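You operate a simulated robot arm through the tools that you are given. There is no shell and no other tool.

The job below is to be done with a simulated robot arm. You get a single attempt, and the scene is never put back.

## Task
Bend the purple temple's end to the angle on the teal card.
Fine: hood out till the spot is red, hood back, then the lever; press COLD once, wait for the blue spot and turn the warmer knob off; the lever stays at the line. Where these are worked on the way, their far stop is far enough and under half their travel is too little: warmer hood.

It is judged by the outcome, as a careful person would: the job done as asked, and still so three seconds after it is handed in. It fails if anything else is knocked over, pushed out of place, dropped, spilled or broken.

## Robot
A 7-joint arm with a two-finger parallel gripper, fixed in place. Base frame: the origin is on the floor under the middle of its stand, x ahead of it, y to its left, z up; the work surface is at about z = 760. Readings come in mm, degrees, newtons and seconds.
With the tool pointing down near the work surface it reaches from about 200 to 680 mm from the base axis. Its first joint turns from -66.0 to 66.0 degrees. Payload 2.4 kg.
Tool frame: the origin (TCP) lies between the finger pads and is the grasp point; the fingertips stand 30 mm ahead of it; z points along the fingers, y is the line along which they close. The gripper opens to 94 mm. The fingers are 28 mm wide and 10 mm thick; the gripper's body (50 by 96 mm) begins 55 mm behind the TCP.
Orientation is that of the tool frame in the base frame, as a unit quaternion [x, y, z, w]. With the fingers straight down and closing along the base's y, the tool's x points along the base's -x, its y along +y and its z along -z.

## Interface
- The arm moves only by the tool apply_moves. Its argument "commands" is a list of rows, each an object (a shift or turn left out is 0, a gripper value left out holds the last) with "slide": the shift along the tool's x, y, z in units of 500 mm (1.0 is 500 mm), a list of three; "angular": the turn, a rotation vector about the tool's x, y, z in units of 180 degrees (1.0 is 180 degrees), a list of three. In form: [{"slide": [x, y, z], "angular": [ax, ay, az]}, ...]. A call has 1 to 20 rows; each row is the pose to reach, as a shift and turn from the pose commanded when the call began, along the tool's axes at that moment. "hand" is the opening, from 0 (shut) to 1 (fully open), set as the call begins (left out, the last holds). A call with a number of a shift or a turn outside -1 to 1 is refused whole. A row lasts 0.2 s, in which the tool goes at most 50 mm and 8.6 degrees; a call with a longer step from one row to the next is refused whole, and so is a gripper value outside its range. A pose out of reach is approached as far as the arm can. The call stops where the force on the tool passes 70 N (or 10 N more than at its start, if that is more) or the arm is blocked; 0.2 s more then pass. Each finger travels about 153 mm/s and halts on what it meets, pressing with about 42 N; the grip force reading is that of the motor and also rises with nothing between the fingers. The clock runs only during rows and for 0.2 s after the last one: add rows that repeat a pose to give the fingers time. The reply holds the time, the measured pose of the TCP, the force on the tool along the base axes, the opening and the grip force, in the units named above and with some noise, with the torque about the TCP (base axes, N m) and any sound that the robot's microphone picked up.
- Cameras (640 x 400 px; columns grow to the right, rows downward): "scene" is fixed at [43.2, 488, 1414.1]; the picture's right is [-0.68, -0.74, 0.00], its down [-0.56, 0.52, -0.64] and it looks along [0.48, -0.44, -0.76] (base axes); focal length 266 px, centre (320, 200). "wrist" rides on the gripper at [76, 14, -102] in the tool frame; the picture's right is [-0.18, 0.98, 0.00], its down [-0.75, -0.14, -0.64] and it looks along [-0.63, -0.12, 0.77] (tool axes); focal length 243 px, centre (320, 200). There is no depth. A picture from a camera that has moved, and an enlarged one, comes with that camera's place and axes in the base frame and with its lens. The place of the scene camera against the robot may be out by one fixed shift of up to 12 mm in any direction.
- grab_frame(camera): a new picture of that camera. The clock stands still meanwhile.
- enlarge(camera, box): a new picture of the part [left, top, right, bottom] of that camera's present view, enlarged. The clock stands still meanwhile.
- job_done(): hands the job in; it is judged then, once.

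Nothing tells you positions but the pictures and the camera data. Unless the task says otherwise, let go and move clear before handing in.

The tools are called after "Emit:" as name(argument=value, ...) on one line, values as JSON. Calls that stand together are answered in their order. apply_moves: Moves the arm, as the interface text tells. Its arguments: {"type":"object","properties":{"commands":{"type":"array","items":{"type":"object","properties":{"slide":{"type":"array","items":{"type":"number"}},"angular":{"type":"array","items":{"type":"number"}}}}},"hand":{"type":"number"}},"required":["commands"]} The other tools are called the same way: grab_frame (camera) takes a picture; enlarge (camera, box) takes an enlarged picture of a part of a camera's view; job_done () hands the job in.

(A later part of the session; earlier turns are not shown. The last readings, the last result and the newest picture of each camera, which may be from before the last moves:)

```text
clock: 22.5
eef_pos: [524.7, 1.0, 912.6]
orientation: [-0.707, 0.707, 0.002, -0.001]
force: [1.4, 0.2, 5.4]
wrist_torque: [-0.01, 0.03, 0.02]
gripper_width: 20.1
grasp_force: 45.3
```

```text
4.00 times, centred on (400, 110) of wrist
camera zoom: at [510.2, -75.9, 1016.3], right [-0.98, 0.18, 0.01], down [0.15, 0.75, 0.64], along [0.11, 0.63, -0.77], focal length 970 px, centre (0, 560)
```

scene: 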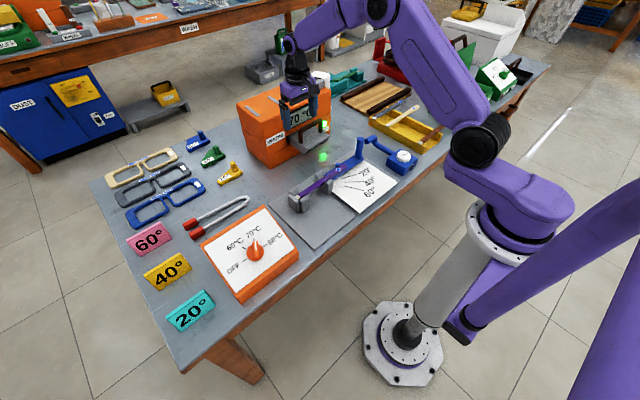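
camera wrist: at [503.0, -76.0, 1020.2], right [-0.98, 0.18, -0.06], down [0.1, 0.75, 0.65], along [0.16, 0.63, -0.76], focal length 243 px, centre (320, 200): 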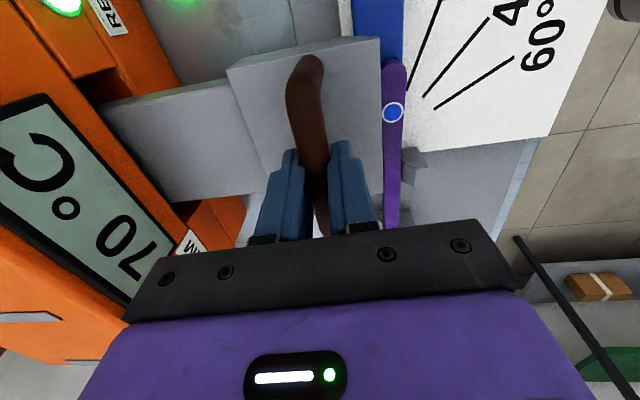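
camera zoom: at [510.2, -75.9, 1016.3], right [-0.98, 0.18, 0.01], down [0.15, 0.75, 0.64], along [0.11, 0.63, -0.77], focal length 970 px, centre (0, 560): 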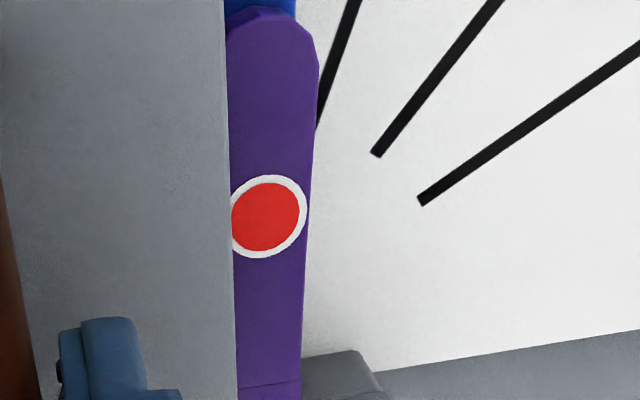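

The spot is red. I'll push the hood straight back to where it started (TCP x about 612).

Emit:
apply_moves(commands=[{"slide": [0, -0.04, 0]}, {"slide": [0, -0.09, 0]}, {"slide": [0, -0.14, 0]}, {"slide": [0, -0.168, 0]}, {"slide": [0, -0.174, 0]}, {"slide": [0, -0.174, 0]}])

Emit:
enlarge(camera="scene", box=[240, 70, 400, 190])

```text
clock: 23.9
eef_pos: [613.2, -0.3, 912.3]
orientation: [-0.707, 0.708, 0.003, -0.002]
force: [-0.3, 0.1, 15.4]
wrist_torque: [0.1, 0.06, -0.01]
gripper_width: 19.8
grasp_force: 44.8
```

```text
3.33 times, centred on (320, 130) of scene
camera zoom: at [42.9, 488.0, 1414.1], right [-0.68, -0.74, 0.0], down [-0.56, 0.52, -0.64], along [0.48, -0.44, -0.76], focal length 886 px, centre (320, 433)
```

zoom: 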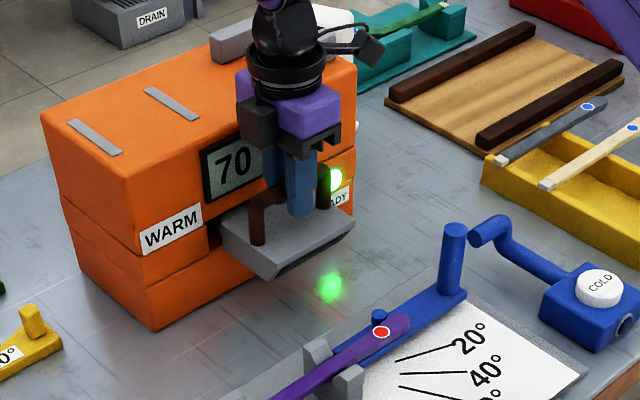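

The hood is fully back and the spot is still red. Next I'll release, rise and move above the lever post at about (477, -97).

Emit:
apply_moves(commands=[{"slide": [0, 0, 0]}, {"slide": [0, 0, -0.08]}, {"slide": [0.04, 0.05, -0.1]}, {"slide": [0.1, 0.12, -0.1]}, {"slide": [0.15, 0.19, -0.1]}, {"slide": [0.194, 0.25, -0.1]}, {"slide": [0.194, 0.272, -0.1]}], hand=0.53)

Emit:
grab_frame(camera="wrist")

Emit:
enlarge(camera="scene", box=[260, 70, 420, 190])

```text
clock: 25.5
eef_pos: [476.8, -97.2, 961.3]
orientation: [0.708, -0.707, -0.002, 0.001]
force: [0.1, 0.0, 0.0]
wrist_torque: [0.02, -0.02, 0.02]
gripper_width: 50.0
grasp_force: 0.0
```

```text
taken
camera wrist: at [461.9, -173.0, 1065.8], right [-0.98, 0.18, 0.01], down [0.15, 0.75, 0.64], along [0.11, 0.63, -0.77], focal length 243 px, centre (320, 200)
```

wrist: 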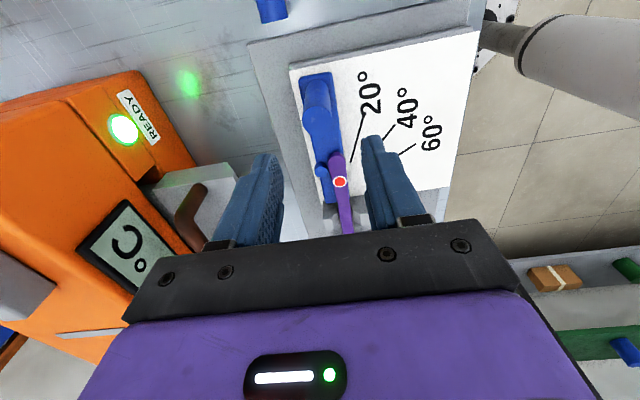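

```text
3.33 times, centred on (340, 130) of scene
camera zoom: at [43.2, 488.0, 1414.1], right [-0.68, -0.74, 0.0], down [-0.56, 0.52, -0.64], along [0.48, -0.44, -0.76], focal length 886 px, centre (253, 433)
```

zoom: 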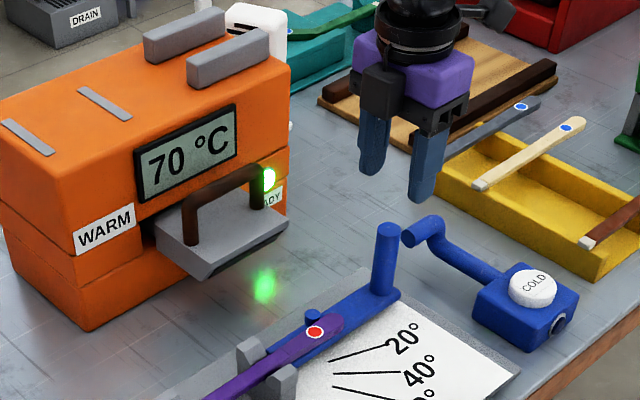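

The post is just below, at about (473, -102), and the spot is still red. I'll descend around it.

Emit:
apply_moves(commands=[{"slide": [0.008, 0.006, 0.07]}, {"slide": [0.008, 0.006, 0.14]}, {"slide": [0.008, 0.006, 0.182]}, {"slide": [0.008, 0.006, 0.182]}])

Emit:
enlarge(camera="wrist", box=[200, 0, 520, 200])

Emit:
enlarge(camera="scene", box=[280, 90, 420, 195])

```text
clock: 26.5
eef_pos: [472.2, -102.6, 871.8]
orientation: [-0.707, 0.707, 0.002, -0.001]
force: [0.0, 0.4, -0.8]
wrist_torque: [0.0, 0.01, 0.0]
gripper_width: 49.7
grasp_force: 0.1
```

```text
2.00 times, centred on (360, 100) of wrist
camera zoom: at [458.1, -177.4, 974.8], right [-0.98, 0.18, 0.01], down [0.15, 0.75, 0.64], along [0.11, 0.63, -0.77], focal length 485 px, centre (240, 400)
```

zoom: 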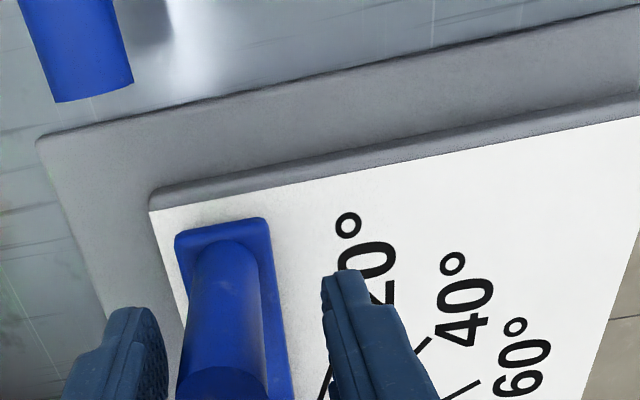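

```text
3.81 times, centred on (350, 142) of scene
camera zoom: at [43.2, 488.0, 1414.1], right [-0.68, -0.74, 0.0], down [-0.56, 0.52, -0.64], along [0.48, -0.44, -0.76], focal length 1012 px, centre (206, 419)
```

zoom: 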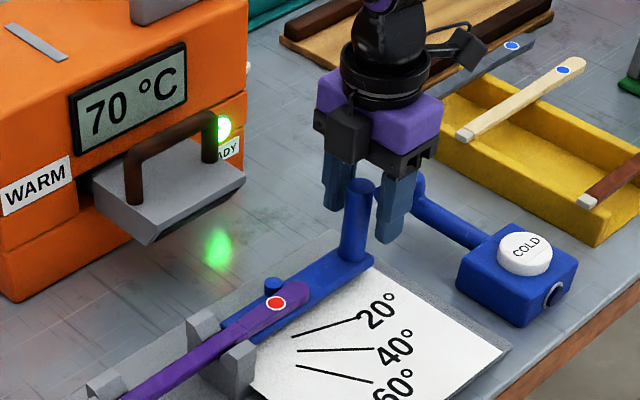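

The post is between the fingers. I'll nudge to centre on it and close.

Emit:
apply_moves(commands=[{"slide": [0.004, -0.005, 0]}, {"slide": [0.004, -0.005, 0]}], hand=0.0)

Emit:
enlarge(camera="scene", box=[280, 90, 420, 195])

```text
clock: 27.1
eef_pos: [475.4, -102.5, 872.0]
orientation: [0.707, -0.707, -0.003, 0.002]
force: [-1.9, 8.1, -0.7]
wrist_torque: [-0.19, -0.92, 0.27]
gripper_width: 23.8
grasp_force: 44.9
```

```text
3.81 times, centred on (350, 142) of scene
camera zoom: at [43.1, 488.2, 1414.0], right [-0.68, -0.74, 0.0], down [-0.56, 0.52, -0.64], along [0.48, -0.44, -0.76], focal length 1012 px, centre (206, 419)
```

zoom: 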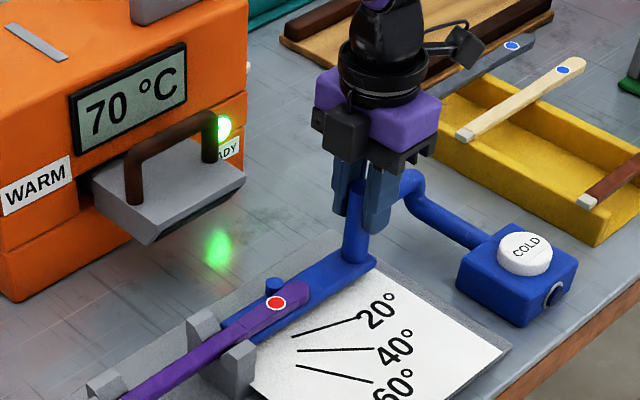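

The post is gripped and the spot is still red. I'll swing the lever along its arc to about 16° and then check it against the 20° line.

Emit:
apply_moves(commands=[{"slide": [-0.0008, 0.0214, 0], "angular": [0, 0, 0.0222]}, {"slide": [-0.003, 0.0428, 0], "angular": [0, 0, 0.0444]}, {"slide": [-0.0068, 0.064, 0], "angular": [0, 0, 0.0667]}, {"slide": [-0.012, 0.0848, 0], "angular": [0, 0, 0.0889]}])

Emit:
enlarge(camera="scene", box=[300, 115, 400, 190])

Emit:
grab_frame(camera="wrist")

```text
clock: 28.1
eef_pos: [432.0, -97.0, 871.6]
orientation: [-0.601, 0.799, 0.003, -0.003]
force: [0.9, 3.9, -10.0]
wrist_torque: [0.22, -0.8, 0.08]
gripper_width: 23.5
grasp_force: 45.2
```

```text
5.33 times, centred on (350, 152) of scene
camera zoom: at [43.3, 488.0, 1414.1], right [-0.68, -0.74, 0.0], down [-0.56, 0.52, -0.64], along [0.47, -0.44, -0.76], focal length 1417 px, centre (160, 453)
```

zoom: 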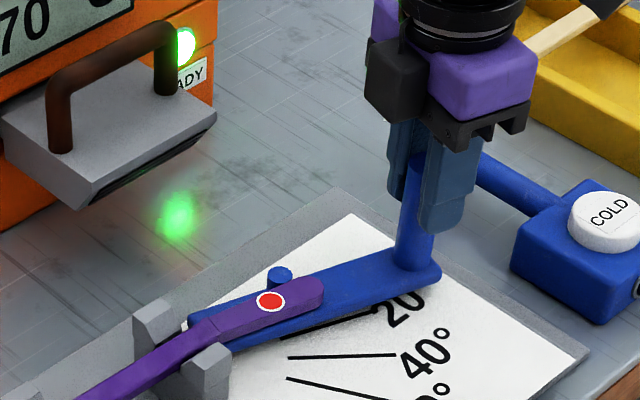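

```text
taken
camera wrist: at [397.3, -166.4, 975.3], right [-0.89, 0.45, 0.01], down [0.35, 0.68, 0.64], along [0.28, 0.57, -0.77], focal length 243 px, centre (320, 200)
```

wrist: 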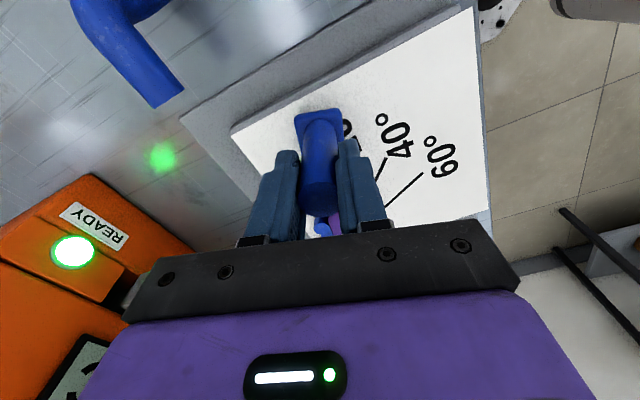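

The temple is bending with the lever, which is at about 16°, and the spot is still red. I'll go the last few degrees and compare with the line.

Emit:
apply_moves(commands=[{"slide": [-0.0003, 0.0108, 0], "angular": [0, 0, 0.0111]}, {"slide": [-0.0007, 0.0205, 0], "angular": [0, 0, 0.0222]}, {"slide": [-0.0007, 0.0205, 0], "angular": [0, 0, 0.0222]}])

Emit:
enlarge(camera="scene", box=[300, 115, 400, 190])

Emit:
enlarge(camera="wrist", box=[200, 60, 480, 235])

```text
clock: 28.9
eef_pos: [421.9, -93.4, 871.2]
orientation: [-0.572, 0.82, 0.003, -0.002]
force: [-2.4, -5.8, -8.8]
wrist_torque: [-0.69, -0.79, 0.07]
gripper_width: 23.5
grasp_force: 44.9
```

```text
5.33 times, centred on (350, 152) of scene
camera zoom: at [43.2, 487.8, 1414.2], right [-0.68, -0.74, 0.0], down [-0.56, 0.52, -0.64], along [0.48, -0.44, -0.76], focal length 1417 px, centre (160, 453)
```

zoom: 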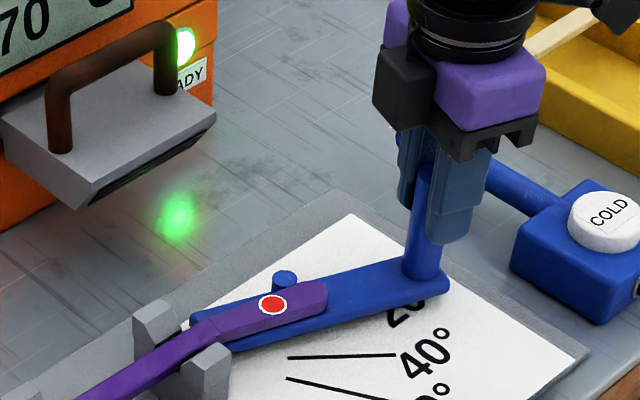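

```text
2.29 times, centred on (340, 148) of wrist
camera zoom: at [382.6, -160.9, 975.3], right [-0.86, 0.51, 0.01], down [0.4, 0.66, 0.64], along [0.32, 0.55, -0.77], focal length 555 px, centre (274, 320)
```

zoom: 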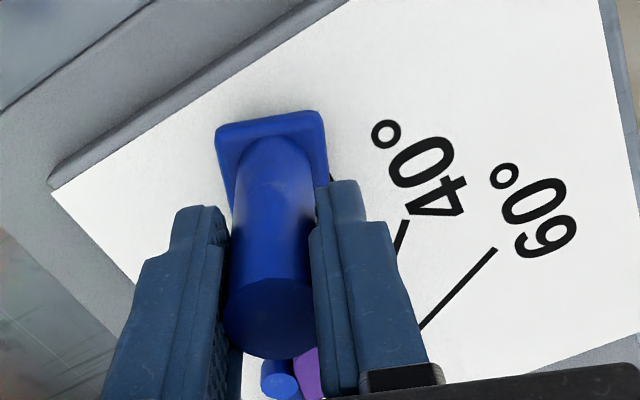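

The lever now covers the 20° line. I want an accurate angle, so I'll zoom in on the lever in the scene view while still holding it.

Emit:
enlarge(camera="scene", box=[328, 150, 392, 190])

Emit:
enlarge(camera="scene", box=[290, 150, 354, 190])

Emit:
grab_frame(camera="wrist")

```text
10.00 times, centred on (360, 170) of scene
camera zoom: at [43.2, 487.8, 1414.2], right [-0.68, -0.74, 0.0], down [-0.56, 0.52, -0.64], along [0.48, -0.44, -0.76], focal length 2657 px, centre (-80, 500)
```

zoom: 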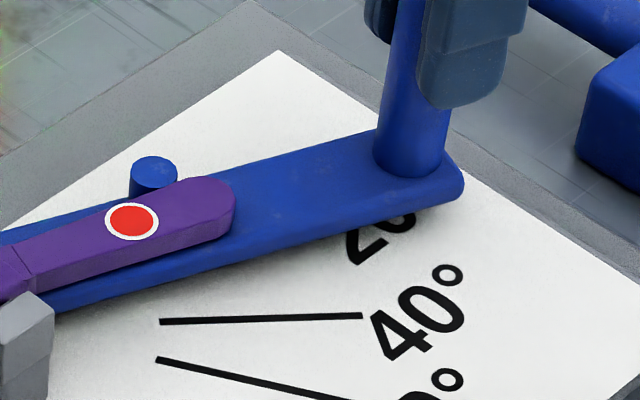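

```text
10.00 times, centred on (322, 170) of scene
camera zoom: at [43.2, 487.8, 1414.2], right [-0.68, -0.74, 0.0], down [-0.56, 0.52, -0.64], along [0.48, -0.44, -0.76], focal length 2657 px, centre (300, 500)
```

zoom: 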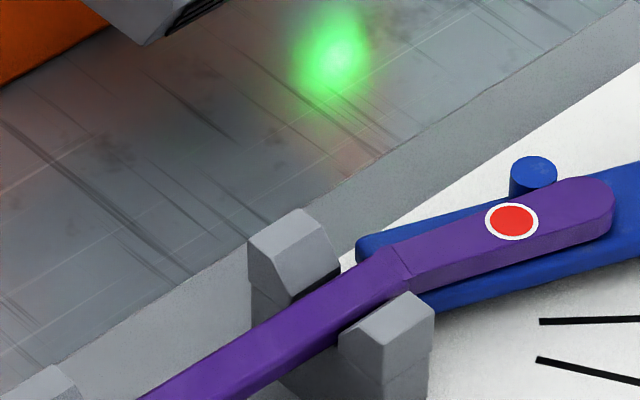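

```text
taken
camera wrist: at [382.6, -160.9, 975.3], right [-0.86, 0.51, 0.01], down [0.4, 0.66, 0.64], along [0.32, 0.55, -0.77], focal length 243 px, centre (320, 200)
```

wrist: 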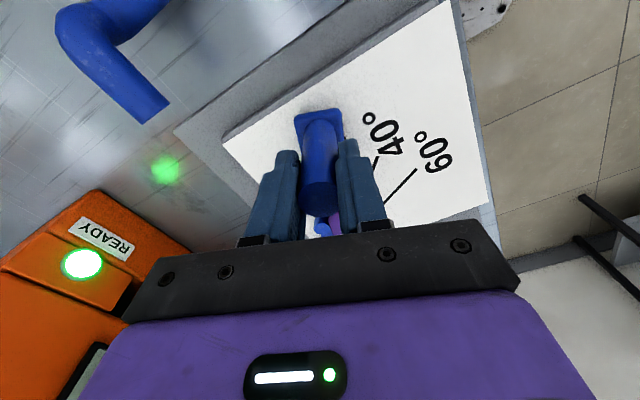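

I need a finer reading of the lever edges against the line, so I'll zoom on each end.

Emit:
enlarge(camera="scene", box=[326, 162, 358, 182])

Emit:
enlarge(camera="scene", box=[346, 158, 378, 178])

```text
16.00 times, centred on (342, 172) of scene
camera zoom: at [43.2, 487.8, 1414.2], right [-0.68, -0.74, 0.0], down [-0.56, 0.52, -0.64], along [0.48, -0.44, -0.76], focal length 4252 px, centre (-32, 648)
```

zoom: 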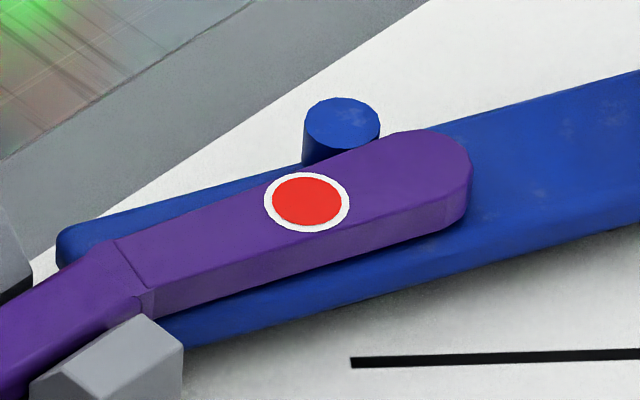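

```text
16.00 times, centred on (362, 168) of scene
camera zoom: at [43.2, 487.8, 1414.2], right [-0.68, -0.74, 0.0], down [-0.56, 0.52, -0.64], along [0.48, -0.44, -0.76], focal length 4252 px, centre (-352, 712)
```

zoom: 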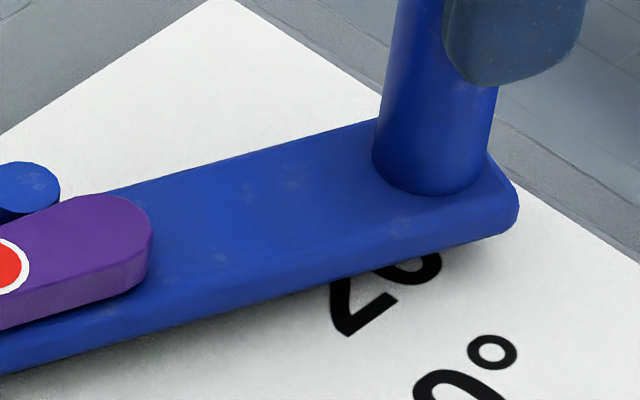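

The lever reads roughly 20-22° and the spot is still red. I'll open the fingers, rise straight up and look from above to read it accurately.

Emit:
apply_moves(commands=[{"slide": [0, 0, 0]}, {"slide": [0, 0, 0]}, {"slide": [0, 0, -0.08]}, {"slide": [0, 0, -0.16]}, {"slide": [0, 0, -0.2]}], hand=0.6)

Emit:
grab_frame(camera="wrist")

Emit:
enlarge(camera="scene", box=[328, 140, 392, 180])

Emit:
enlarge(camera="wrist", box=[230, 60, 420, 180])

```text
clock: 30.1
eef_pos: [424.1, -94.7, 971.1]
orientation: [-0.573, 0.819, 0.003, -0.002]
force: [0.2, -0.5, 0.0]
wrist_torque: [-0.04, 0.04, 0.0]
gripper_width: 56.4
grasp_force: 0.1
```

```text
taken
camera wrist: at [383.4, -160.8, 1076.2], right [-0.86, 0.51, 0.01], down [0.39, 0.66, 0.64], along [0.32, 0.55, -0.77], focal length 243 px, centre (320, 200)
```

wrist: 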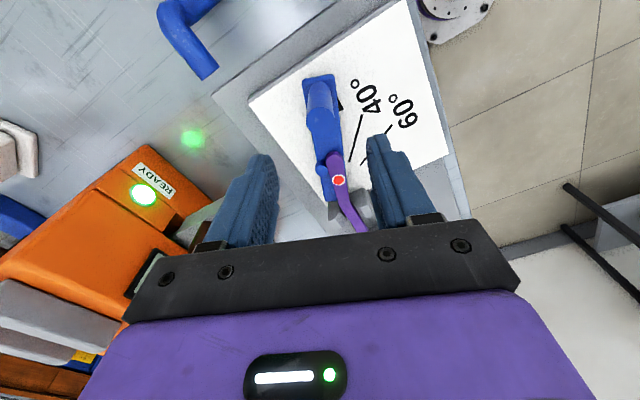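

```text
10.00 times, centred on (360, 160) of scene
camera zoom: at [43.1, 488.0, 1414.1], right [-0.68, -0.74, 0.0], down [-0.56, 0.52, -0.64], along [0.48, -0.44, -0.76], focal length 2657 px, centre (-80, 600)
```

zoom: 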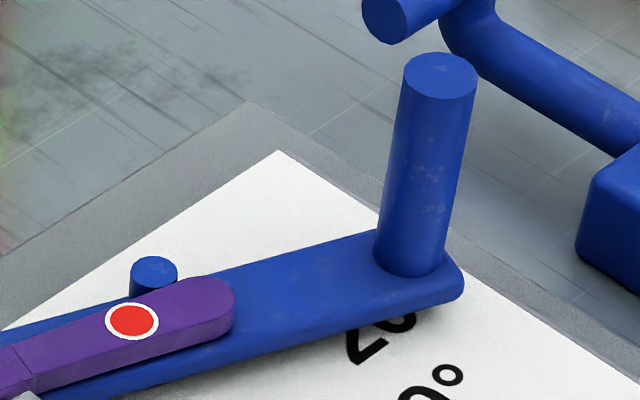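

```text
3.33 times, centred on (325, 120) of wrist
camera zoom: at [383.4, -160.8, 1076.2], right [-0.86, 0.51, 0.01], down [0.39, 0.66, 0.64], along [0.32, 0.55, -0.77], focal length 809 px, centre (303, 467)
```

zoom: 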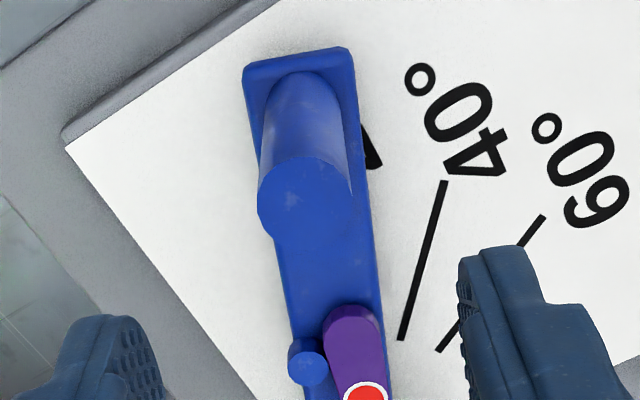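

The lever stays where I left it, and from above it reads about 21-22°. The spot is still red, so I'll zoom on the temple end and lever to compare their angles before touching anything else.

Emit:
enlarge(camera="wrist", box=[290, 140, 386, 200])

Emit:
enlarge(camera="wrist", box=[300, 185, 380, 235])

Emit:
enlarge(camera="wrist", box=[280, 60, 376, 120])

```text
6.67 times, centred on (338, 170) of wrist
camera zoom: at [383.4, -160.8, 1076.2], right [-0.86, 0.51, 0.01], down [0.39, 0.66, 0.64], along [0.32, 0.55, -0.77], focal length 1618 px, centre (200, 400)
```

zoom: 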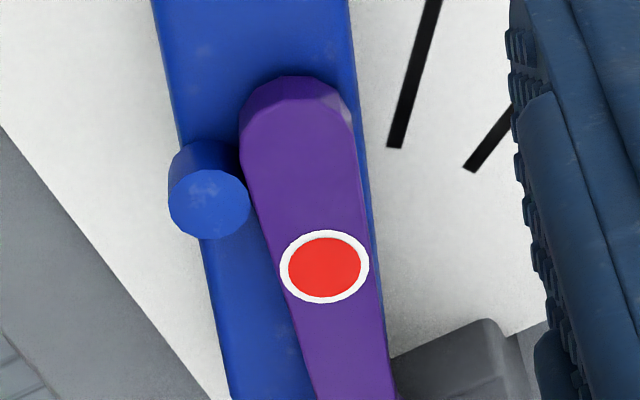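

```text
8.00 times, centred on (340, 210) of wrist
camera zoom: at [383.4, -160.8, 1076.2], right [-0.86, 0.51, 0.01], down [0.39, 0.66, 0.64], along [0.32, 0.55, -0.77], focal length 1941 px, centre (160, 120)
```

zoom: 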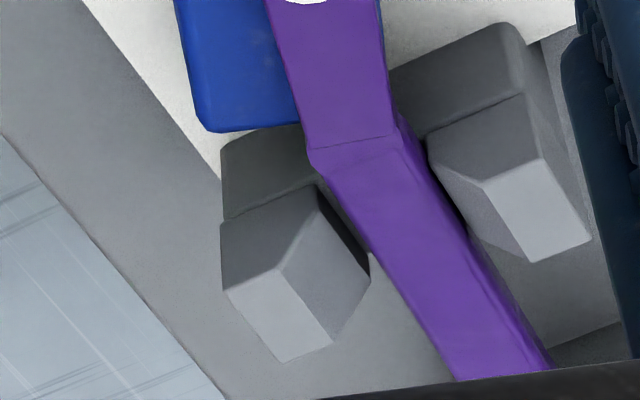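

```text
6.67 times, centred on (328, 90) of wrist
camera zoom: at [383.4, -160.8, 1076.2], right [-0.86, 0.51, 0.01], down [0.39, 0.66, 0.64], along [0.32, 0.55, -0.77], focal length 1618 px, centre (267, 933)
```

zoom: 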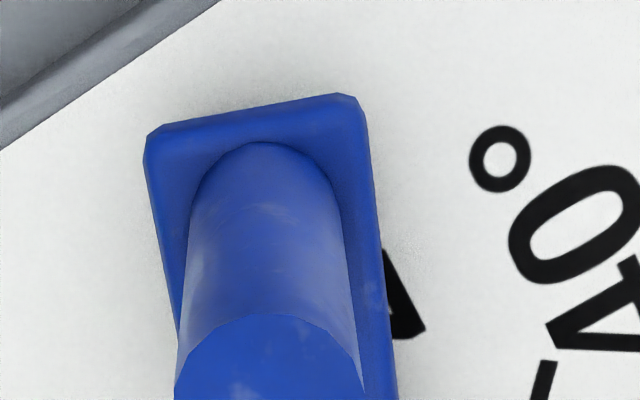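

From above, the lever's centreline lies on the 20° line at about 21°, but the temple end itself reads only about 17° because of slack at the peg. The spot is still red, so I'll take hold again and nudge the lever about 1° more, to bring the bend closer to 20° while the lever stays on the line.

Emit:
apply_moves(commands=[{"slide": [0, 0, 0.08]}, {"slide": [0, 0, 0.16]}, {"slide": [0, 0, 0.2]}, {"slide": [0, 0, 0.2]}], hand=0.6)

Emit:
apply_moves(commands=[{"slide": [0, 0, 0]}, {"slide": [0, 0, 0]}], hand=0.0)

Emit:
enlarge(camera="scene", box=[326, 162, 358, 182])

```text
clock: 31.1
eef_pos: [423.2, -94.7, 871.5]
orientation: [-0.573, 0.819, 0.003, -0.001]
force: [-0.1, -0.3, -0.3]
wrist_torque: [0.01, 0.04, -0.03]
gripper_width: 56.6
grasp_force: 0.0
```

```text
clock: 31.7
eef_pos: [422.7, -94.6, 871.3]
orientation: [-0.573, 0.819, 0.003, -0.002]
force: [-0.6, 0.1, -7.1]
wrist_torque: [-0.1, -0.95, 0.2]
gripper_width: 23.5
grasp_force: 45.2
```

```text
16.00 times, centred on (342, 172) of scene
camera zoom: at [43.2, 487.9, 1414.1], right [-0.68, -0.74, 0.0], down [-0.56, 0.52, -0.64], along [0.48, -0.44, -0.76], focal length 4252 px, centre (-32, 648)
```

zoom: 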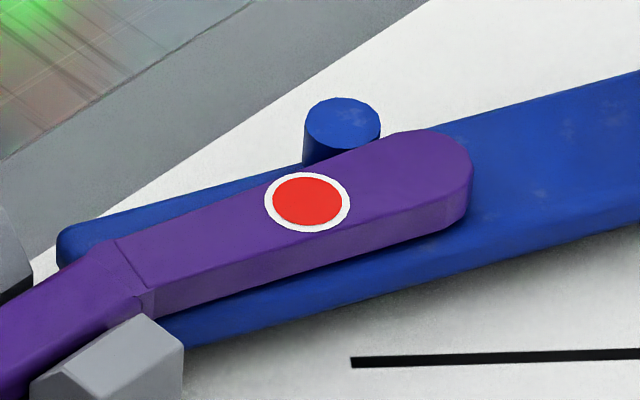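

The grip is back on with the lever unchanged. I'll nudge about 3 mm tangentially.

Emit:
apply_moves(commands=[{"slide": [-0.0002, 0.003, 0], "angular": [0, 0, 0.003]}, {"slide": [-0.0002, 0.006, 0], "angular": [0, 0, 0.006]}, {"slide": [-0.0002, 0.006, 0], "angular": [0, 0, 0.006]}])

Emit:
enlarge(camera="scene", box=[326, 162, 358, 182])

```text
clock: 32.5
eef_pos: [420.0, -94.2, 871.9]
orientation: [-0.565, 0.825, 0.004, -0.003]
force: [-1.8, -4.9, -11.2]
wrist_torque: [-0.54, -0.77, 0.09]
gripper_width: 23.6
grasp_force: 44.9
```

```text
16.00 times, centred on (342, 172) of scene
camera zoom: at [43.2, 487.8, 1414.2], right [-0.68, -0.74, 0.0], down [-0.56, 0.52, -0.64], along [0.47, -0.44, -0.76], focal length 4252 px, centre (-32, 648)
```

zoom: 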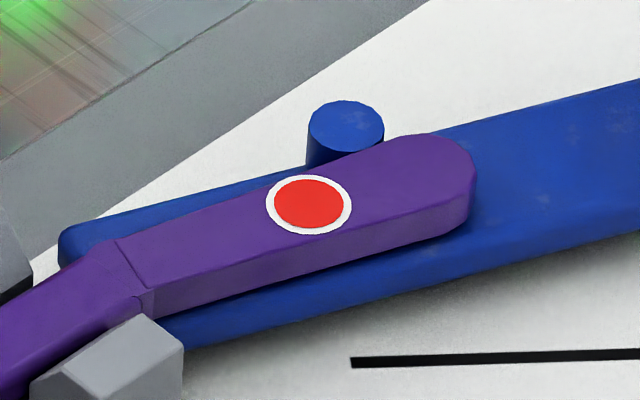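

The lever and temple each moved about 1° further (lever about 22°, temple end about 18°), and the spot is still red. Now I'll release, rise and move over the COLD button with the fingers closed.

Emit:
apply_moves(commands=[{"slide": [0, 0, 0]}, {"slide": [0, 0, 0]}, {"slide": [0, 0, -0.08]}, {"slide": [0, 0, -0.16]}, {"slide": [0.08, 0.005, -0.18]}, {"slide": [0.17, 0.01, -0.18]}, {"slide": [0.25, 0.0198, -0.18]}, {"slide": [0.2586, 0.0198, -0.18]}], hand=0.6)

Emit:
grab_frame(camera="wrist")

Emit:
enlarge(camera="scene", box=[310, 120, 430, 195])

```text
clock: 34.3
eef_pos: [366.0, -211.8, 962.0]
orientation: [-0.566, 0.825, 0.003, -0.002]
force: [-0.3, -0.9, 0.0]
wrist_torque: [0.04, 0.01, 0.02]
gripper_width: 56.2
grasp_force: 0.1
```

```text
taken
camera wrist: at [324.1, -276.3, 1065.7], right [-0.85, 0.53, 0.01], down [0.41, 0.65, 0.64], along [0.33, 0.55, -0.77], focal length 243 px, centre (320, 200)
```

wrist: 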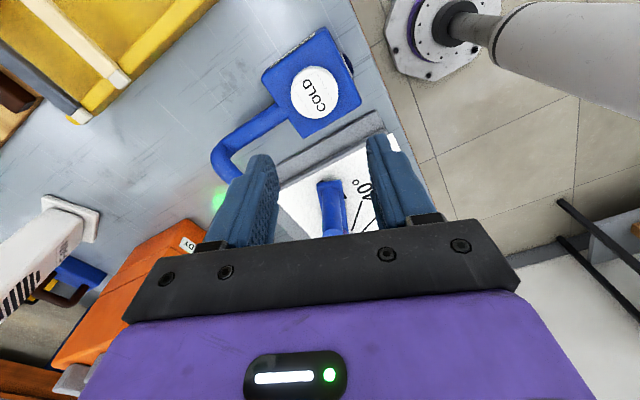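

```text
5.33 times, centred on (370, 158) of scene
camera zoom: at [43.2, 488.0, 1414.1], right [-0.68, -0.74, 0.0], down [-0.56, 0.52, -0.64], along [0.48, -0.44, -0.76], focal length 1417 px, centre (53, 427)
```

zoom: 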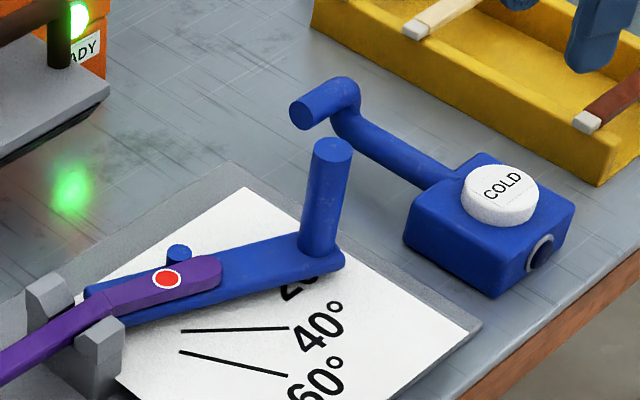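

The lever holds, the spot is red and the COLD button is below, at about (363, -215, 814). I'll close the fingers and descend to just above it.

Emit:
apply_moves(commands=[{"slide": [0.006, 0.004, 0.05]}, {"slide": [0.006, 0.004, 0.13]}, {"slide": [0.006, 0.004, 0.19]}, {"slide": [0.006, 0.004, 0.2]}, {"slide": [0.006, 0.004, 0.2]}], hand=0.0)

Emit:
enlarge(camera="scene", box=[350, 110, 450, 185])

Emit:
grab_frame(camera="wrist")

```text
clock: 35.5
eef_pos: [362.0, -211.1, 862.5]
orientation: [-0.566, 0.824, 0.002, -0.001]
force: [0.8, -0.2, 0.0]
wrist_torque: [0.03, 0.0, 0.02]
gripper_width: 0.2
grasp_force: 33.2
```

```text
5.33 times, centred on (400, 148) of scene
camera zoom: at [43.2, 488.0, 1414.1], right [-0.68, -0.74, 0.0], down [-0.56, 0.52, -0.64], along [0.48, -0.44, -0.76], focal length 1417 px, centre (-107, 480)
```

zoom: 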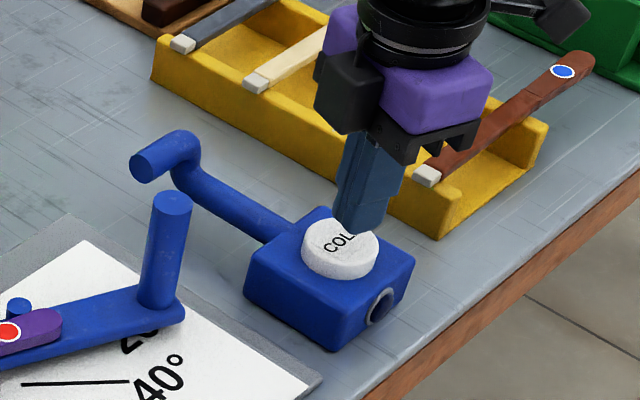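

```text
taken
camera wrist: at [320.3, -277.0, 965.8], right [-0.85, 0.53, 0.01], down [0.41, 0.65, 0.64], along [0.33, 0.55, -0.77], focal length 243 px, centre (320, 200)
```

wrist: 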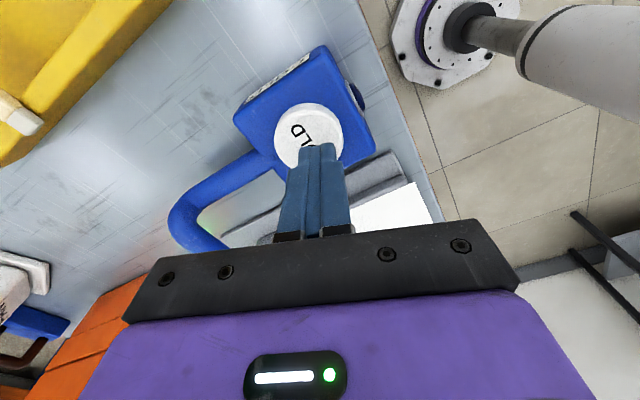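

The fingertips are just above the button, but my two cameras disagree slightly on its centre. I'll zoom in before pressing.

Emit:
enlarge(camera="wrist", box=[230, 40, 390, 180])

Emit:
enlarge(camera="scene", box=[384, 132, 448, 172])

```text
2.86 times, centred on (310, 110) of wrist
camera zoom: at [320.3, -277.0, 965.8], right [-0.85, 0.53, 0.01], down [0.41, 0.65, 0.64], along [0.33, 0.55, -0.77], focal length 693 px, centre (349, 457)
```

zoom: 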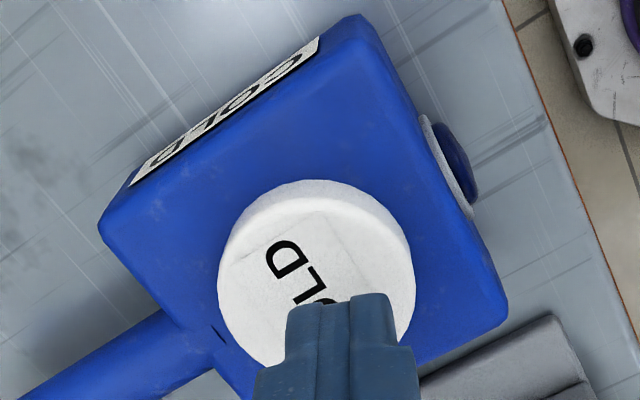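

```text
10.00 times, centred on (416, 152) of scene
camera zoom: at [43.2, 488.0, 1414.1], right [-0.68, -0.74, 0.0], down [-0.56, 0.52, -0.64], along [0.48, -0.44, -0.76], focal length 2657 px, centre (-640, 680)
```

zoom: 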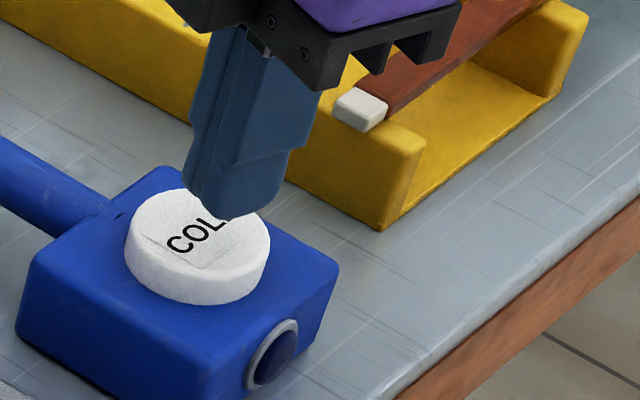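

The button centre resolves to about (368, -218, 813), with a radius of about 23 mm. I'll shift over it and lower to just above it.

Emit:
apply_moves(commands=[{"slide": [0.009, -0.016, 0]}, {"slide": [0.009, -0.016, 0.024]}, {"slide": [0.009, -0.016, 0.03]}, {"slide": [0.009, -0.016, 0.03]}])

Emit:
enlarge(camera="scene", box=[384, 132, 448, 172])

Emit:
enlarge(camera="scene", box=[310, 130, 390, 190])

```text
clock: 36.5
eef_pos: [366.5, -219.1, 847.8]
orientation: [-0.566, 0.824, 0.002, -0.002]
force: [-1.0, 0.0, 0.5]
wrist_torque: [-0.01, -0.03, -0.04]
gripper_width: 0.0
grasp_force: 32.7
```

```text
10.00 times, centred on (416, 152) of scene
camera zoom: at [43.2, 488.0, 1414.1], right [-0.68, -0.74, 0.0], down [-0.56, 0.52, -0.64], along [0.48, -0.44, -0.76], focal length 2657 px, centre (-640, 680)
```

zoom: 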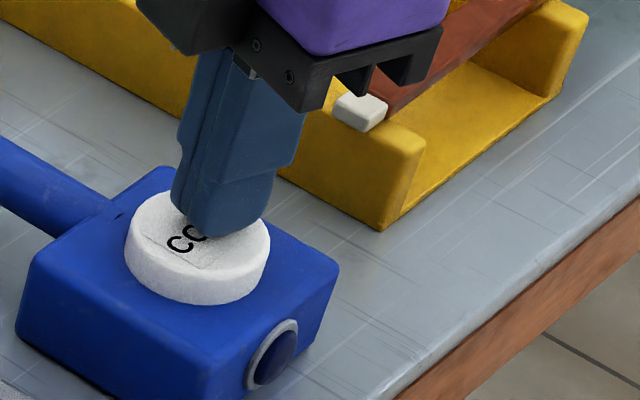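

```text
6.67 times, centred on (350, 160) of scene
camera zoom: at [43.2, 488.0, 1414.1], right [-0.68, -0.74, 0.0], down [-0.56, 0.52, -0.64], along [0.48, -0.44, -0.76], focal length 1772 px, centre (120, 467)
```

zoom: 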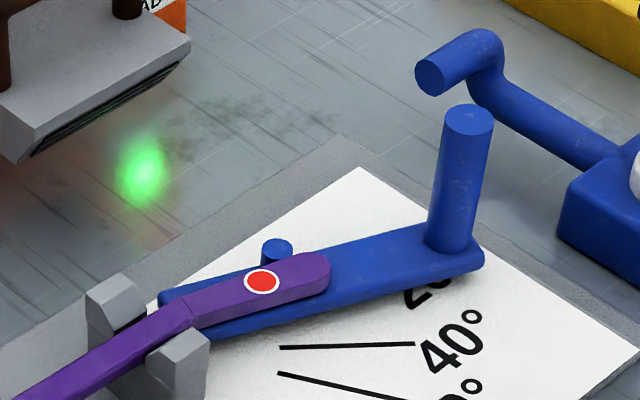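

The fingertip is about 4 mm above the button. I'll press down gently in small steps.

Emit:
apply_moves(commands=[{"slide": [0, 0, 0.006]}, {"slide": [0, 0, 0.01]}, {"slide": [0, 0, 0.013]}])

Emit:
enlarge(camera="scene", box=[384, 132, 448, 172])

Emit:
enlarge(camera="scene", box=[310, 130, 390, 190])

```text
clock: 37.3
eef_pos: [366.4, -217.3, 841.0]
orientation: [-0.566, 0.824, 0.004, -0.002]
force: [0.0, 0.8, 2.2]
wrist_torque: [0.04, 0.0, -0.02]
gripper_width: 0.2
grasp_force: 33.0
heard: click
```

```text
10.00 times, centred on (416, 152) of scene
camera zoom: at [43.1, 488.0, 1414.1], right [-0.68, -0.74, 0.0], down [-0.56, 0.52, -0.64], along [0.48, -0.44, -0.76], focal length 2657 px, centre (-640, 680)
```

zoom: 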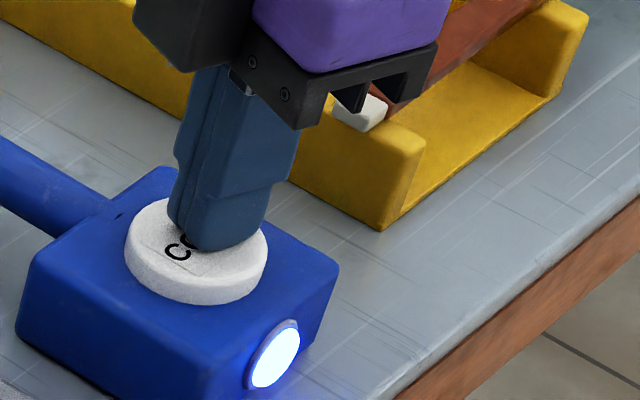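

```text
6.67 times, centred on (350, 160) of scene
camera zoom: at [43.1, 488.0, 1414.1], right [-0.68, -0.74, 0.0], down [-0.56, 0.52, -0.64], along [0.48, -0.44, -0.76], focal length 1772 px, centre (120, 467)
```

zoom: 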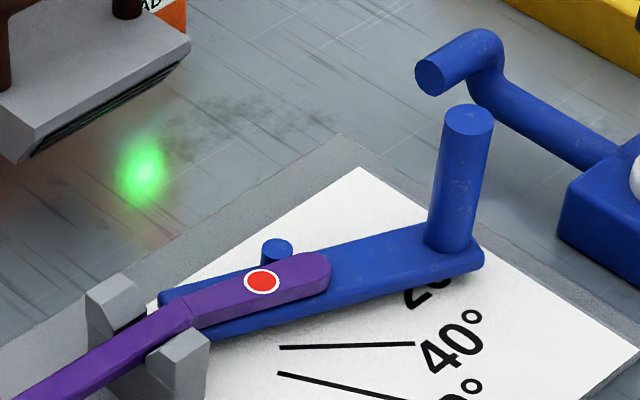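

A click was heard and the COLD lamp lit. I'll lift straight off and watch the spot.

Emit:
apply_moves(commands=[{"slide": [0, 0, -0.04]}, {"slide": [0, 0, -0.12]}, {"slide": [0, 0, -0.21]}, {"slide": [0, 0, -0.3]}])

Emit:
enlarge(camera="scene", box=[310, 120, 430, 195])

Emit:
grab_frame(camera="wrist")

```text
clock: 38.3
eef_pos: [366.0, -218.4, 988.8]
orientation: [-0.566, 0.825, 0.004, -0.002]
force: [0.3, -0.2, 0.2]
wrist_torque: [-0.02, 0.0, 0.0]
gripper_width: 0.1
grasp_force: 33.1
```

```text
5.33 times, centred on (370, 158) of scene
camera zoom: at [43.2, 488.0, 1414.1], right [-0.68, -0.74, 0.0], down [-0.56, 0.52, -0.64], along [0.48, -0.44, -0.76], focal length 1417 px, centre (53, 427)
```

zoom: 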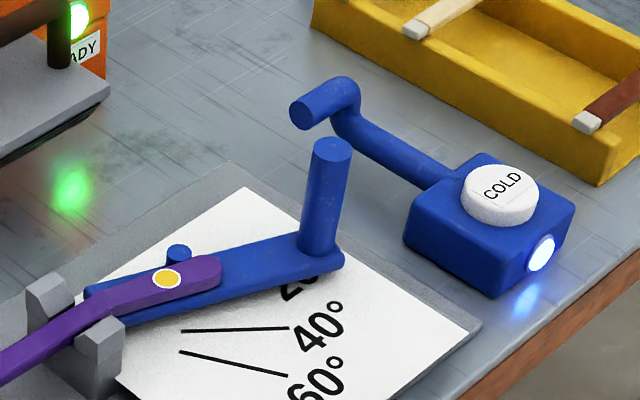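

```text
taken
camera wrist: at [325.5, -284.2, 1093.3], right [-0.85, 0.53, 0.01], down [0.41, 0.65, 0.64], along [0.33, 0.55, -0.77], focal length 243 px, centre (320, 200)
```

wrist: 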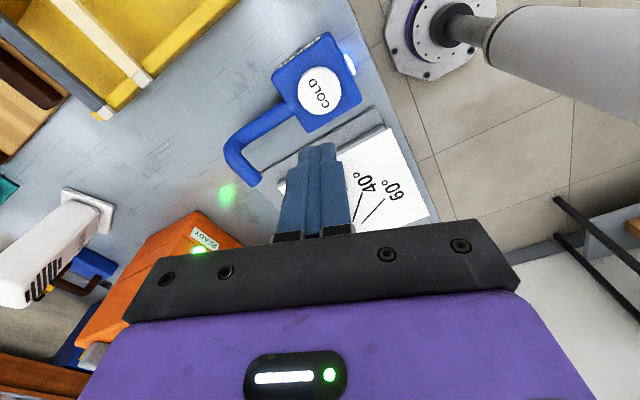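

The spot is now yellow and cooling. While it cools, I'll travel across at a safe height toward the knob box on the left, turning the wrist back to its default heading.

Emit:
apply_moves(commands=[{"slide": [-0.08, 0.03076, -0.03], "angular": [0, 0, 0.045]}, {"slide": [-0.16, 0.0615, -0.03], "angular": [0, 0, 0.09]}, {"slide": [-0.24, 0.0923, -0.03], "angular": [0, 0, 0.135]}, {"slide": [-0.32, 0.123, -0.03], "angular": [0, 0, 0.18]}, {"slide": [-0.4, 0.1538, -0.03], "angular": [0, 0, 0.225]}, {"slide": [-0.48, 0.1846, -0.03], "angular": [0, 0, 0.27]}, {"slide": [-0.56, 0.2153, -0.03], "angular": [0, 0, 0.315]}], hand=0.0)

Emit:
grab_frame(camera="scene")

Emit:
grab_frame(camera="wrist")

```text
clock: 39.9
eef_pos: [369.1, 81.0, 1006.2]
orientation: [-0.105, 0.994, 0.002, -0.002]
force: [0.4, 0.3, 1.0]
wrist_torque: [-0.01, 0.01, -0.04]
gripper_width: 0.0
grasp_force: 32.7
```

```text
taken
```

scene: 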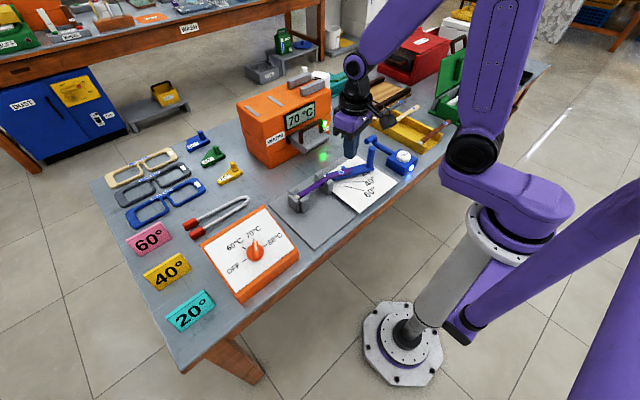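

```text
taken
camera wrist: at [290.9, 79.3, 1110.8], right [-0.03, 1.0, 0.0], down [0.77, 0.02, 0.64], along [0.64, 0.02, -0.77], focal length 243 px, centre (320, 200)
```

wrist: 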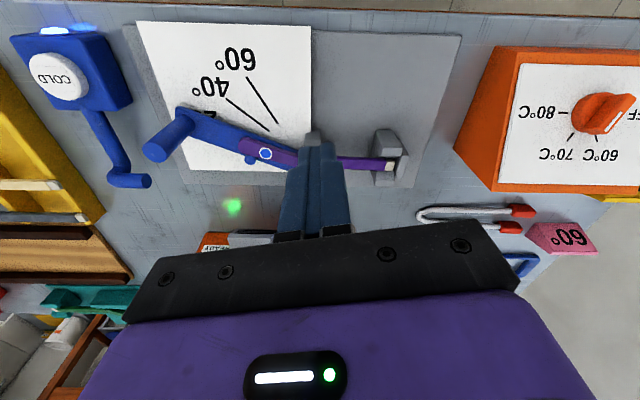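

The spot looks blue from here. I'll zoom to confirm that and check the lever angle.

Emit:
enlarge(camera="wrist", box=[130, 80, 322, 200])

Emit:
enlarge(camera="wrist", box=[480, 40, 640, 200])

Emit:
enlarge(camera="scene", box=[180, 195, 340, 310])

```text
3.33 times, centred on (226, 140) of wrist
camera zoom: at [290.9, 79.3, 1110.8], right [-0.03, 1.0, 0.0], down [0.77, 0.02, 0.64], along [0.64, 0.02, -0.77], focal length 809 px, centre (633, 400)
```

zoom: 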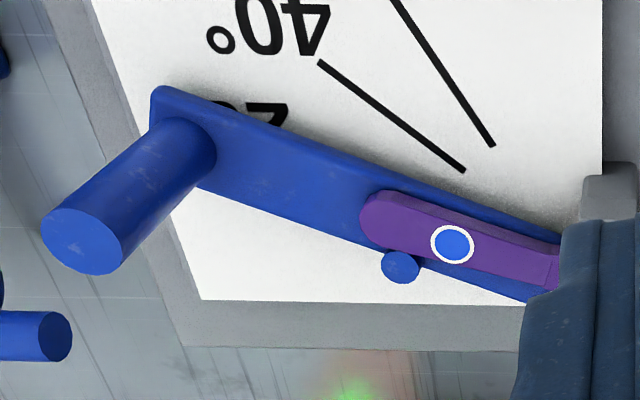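

```text
2.50 times, centred on (560, 120) of wrist
camera zoom: at [290.9, 79.3, 1110.8], right [-0.03, 1.0, 0.0], down [0.77, 0.02, 0.64], along [0.64, 0.02, -0.77], focal length 606 px, centre (-280, 400)
```

zoom: 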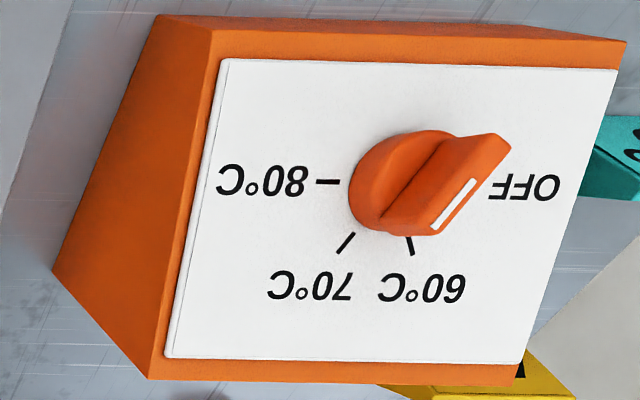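

```text
3.48 times, centred on (260, 252) of scene
camera zoom: at [43.2, 488.0, 1414.1], right [-0.68, -0.74, 0.0], down [-0.56, 0.52, -0.64], along [0.48, -0.44, -0.76], focal length 924 px, centre (529, 17)
```

zoom: 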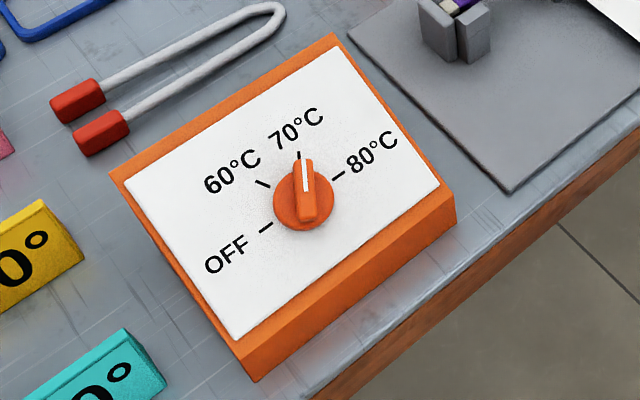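

The spot is blue, so the bend is set, and the lever stays on the line at about 22°. Next is the knob: the panel slopes up away from the robot by about 25°, and the marks sit 60° apart with OFF 120° anticlockwise from 70. I'll move above the knob for a close view.

Emit:
apply_moves(commands=[{"slide": [-0.0213, 0.0821, 0.0], "angular": [0, 0, 0.02]}, {"slide": [-0.0427, 0.1643, 0.0], "angular": [0, 0, 0.04]}, {"slide": [-0.064, 0.2464, 0.0], "angular": [0, 0, 0.067]}, {"slide": [-0.0854, 0.3286, 0.02], "angular": [0, 0, 0.067]}, {"slide": [-0.1067, 0.4107, 0.05], "angular": [0, 0, 0.067]}, {"slide": [-0.1281, 0.4929, 0.08], "angular": [0, 0, 0.067]}, {"slide": [-0.1494, 0.575, 0.112], "angular": [0, 0, 0.067]}, {"slide": [-0.1494, 0.575, 0.112], "angular": [0, 0, 0.067]}], hand=0.6)

Emit:
grab_frame(camera="wrist")

Emit:
enlarge(camera="wrist", box=[240, 40, 420, 180])

Emit:
grab_frame(camera="scene")

```text
clock: 41.7
eef_pos: [381.1, 377.8, 949.5]
orientation: [0.0, 1.0, 0.001, -0.003]
force: [-0.3, 0.7, -0.1]
wrist_torque: [-0.02, 0.02, -0.01]
gripper_width: 56.3
grasp_force: 0.0
```

```text
taken
camera wrist: at [303.4, 392.8, 1054.2], right [0.18, 0.98, 0.0], down [0.76, -0.14, 0.64], along [0.63, -0.12, -0.77], focal length 243 px, centre (320, 200)
```

wrist: 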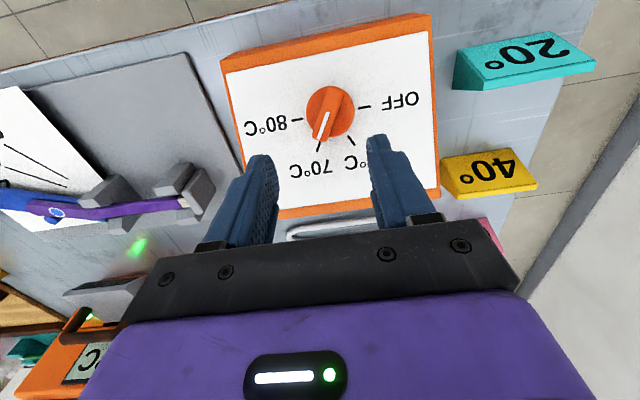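

```text
2.86 times, centred on (330, 110) of wrist
camera zoom: at [303.4, 392.8, 1054.2], right [0.18, 0.98, 0.0], down [0.76, -0.14, 0.64], along [0.63, -0.12, -0.77], focal length 693 px, centre (291, 457)
```

zoom: 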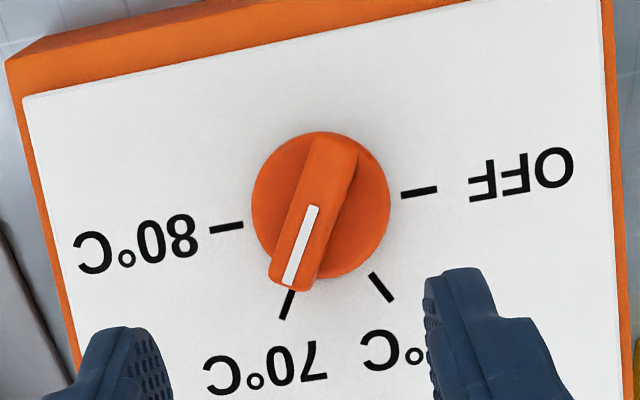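

```text
taken
```

scene: 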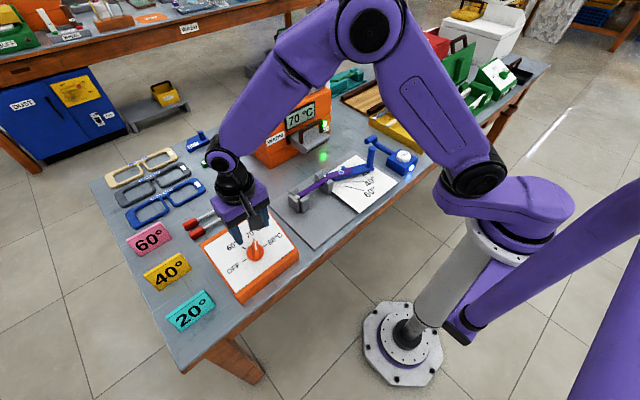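

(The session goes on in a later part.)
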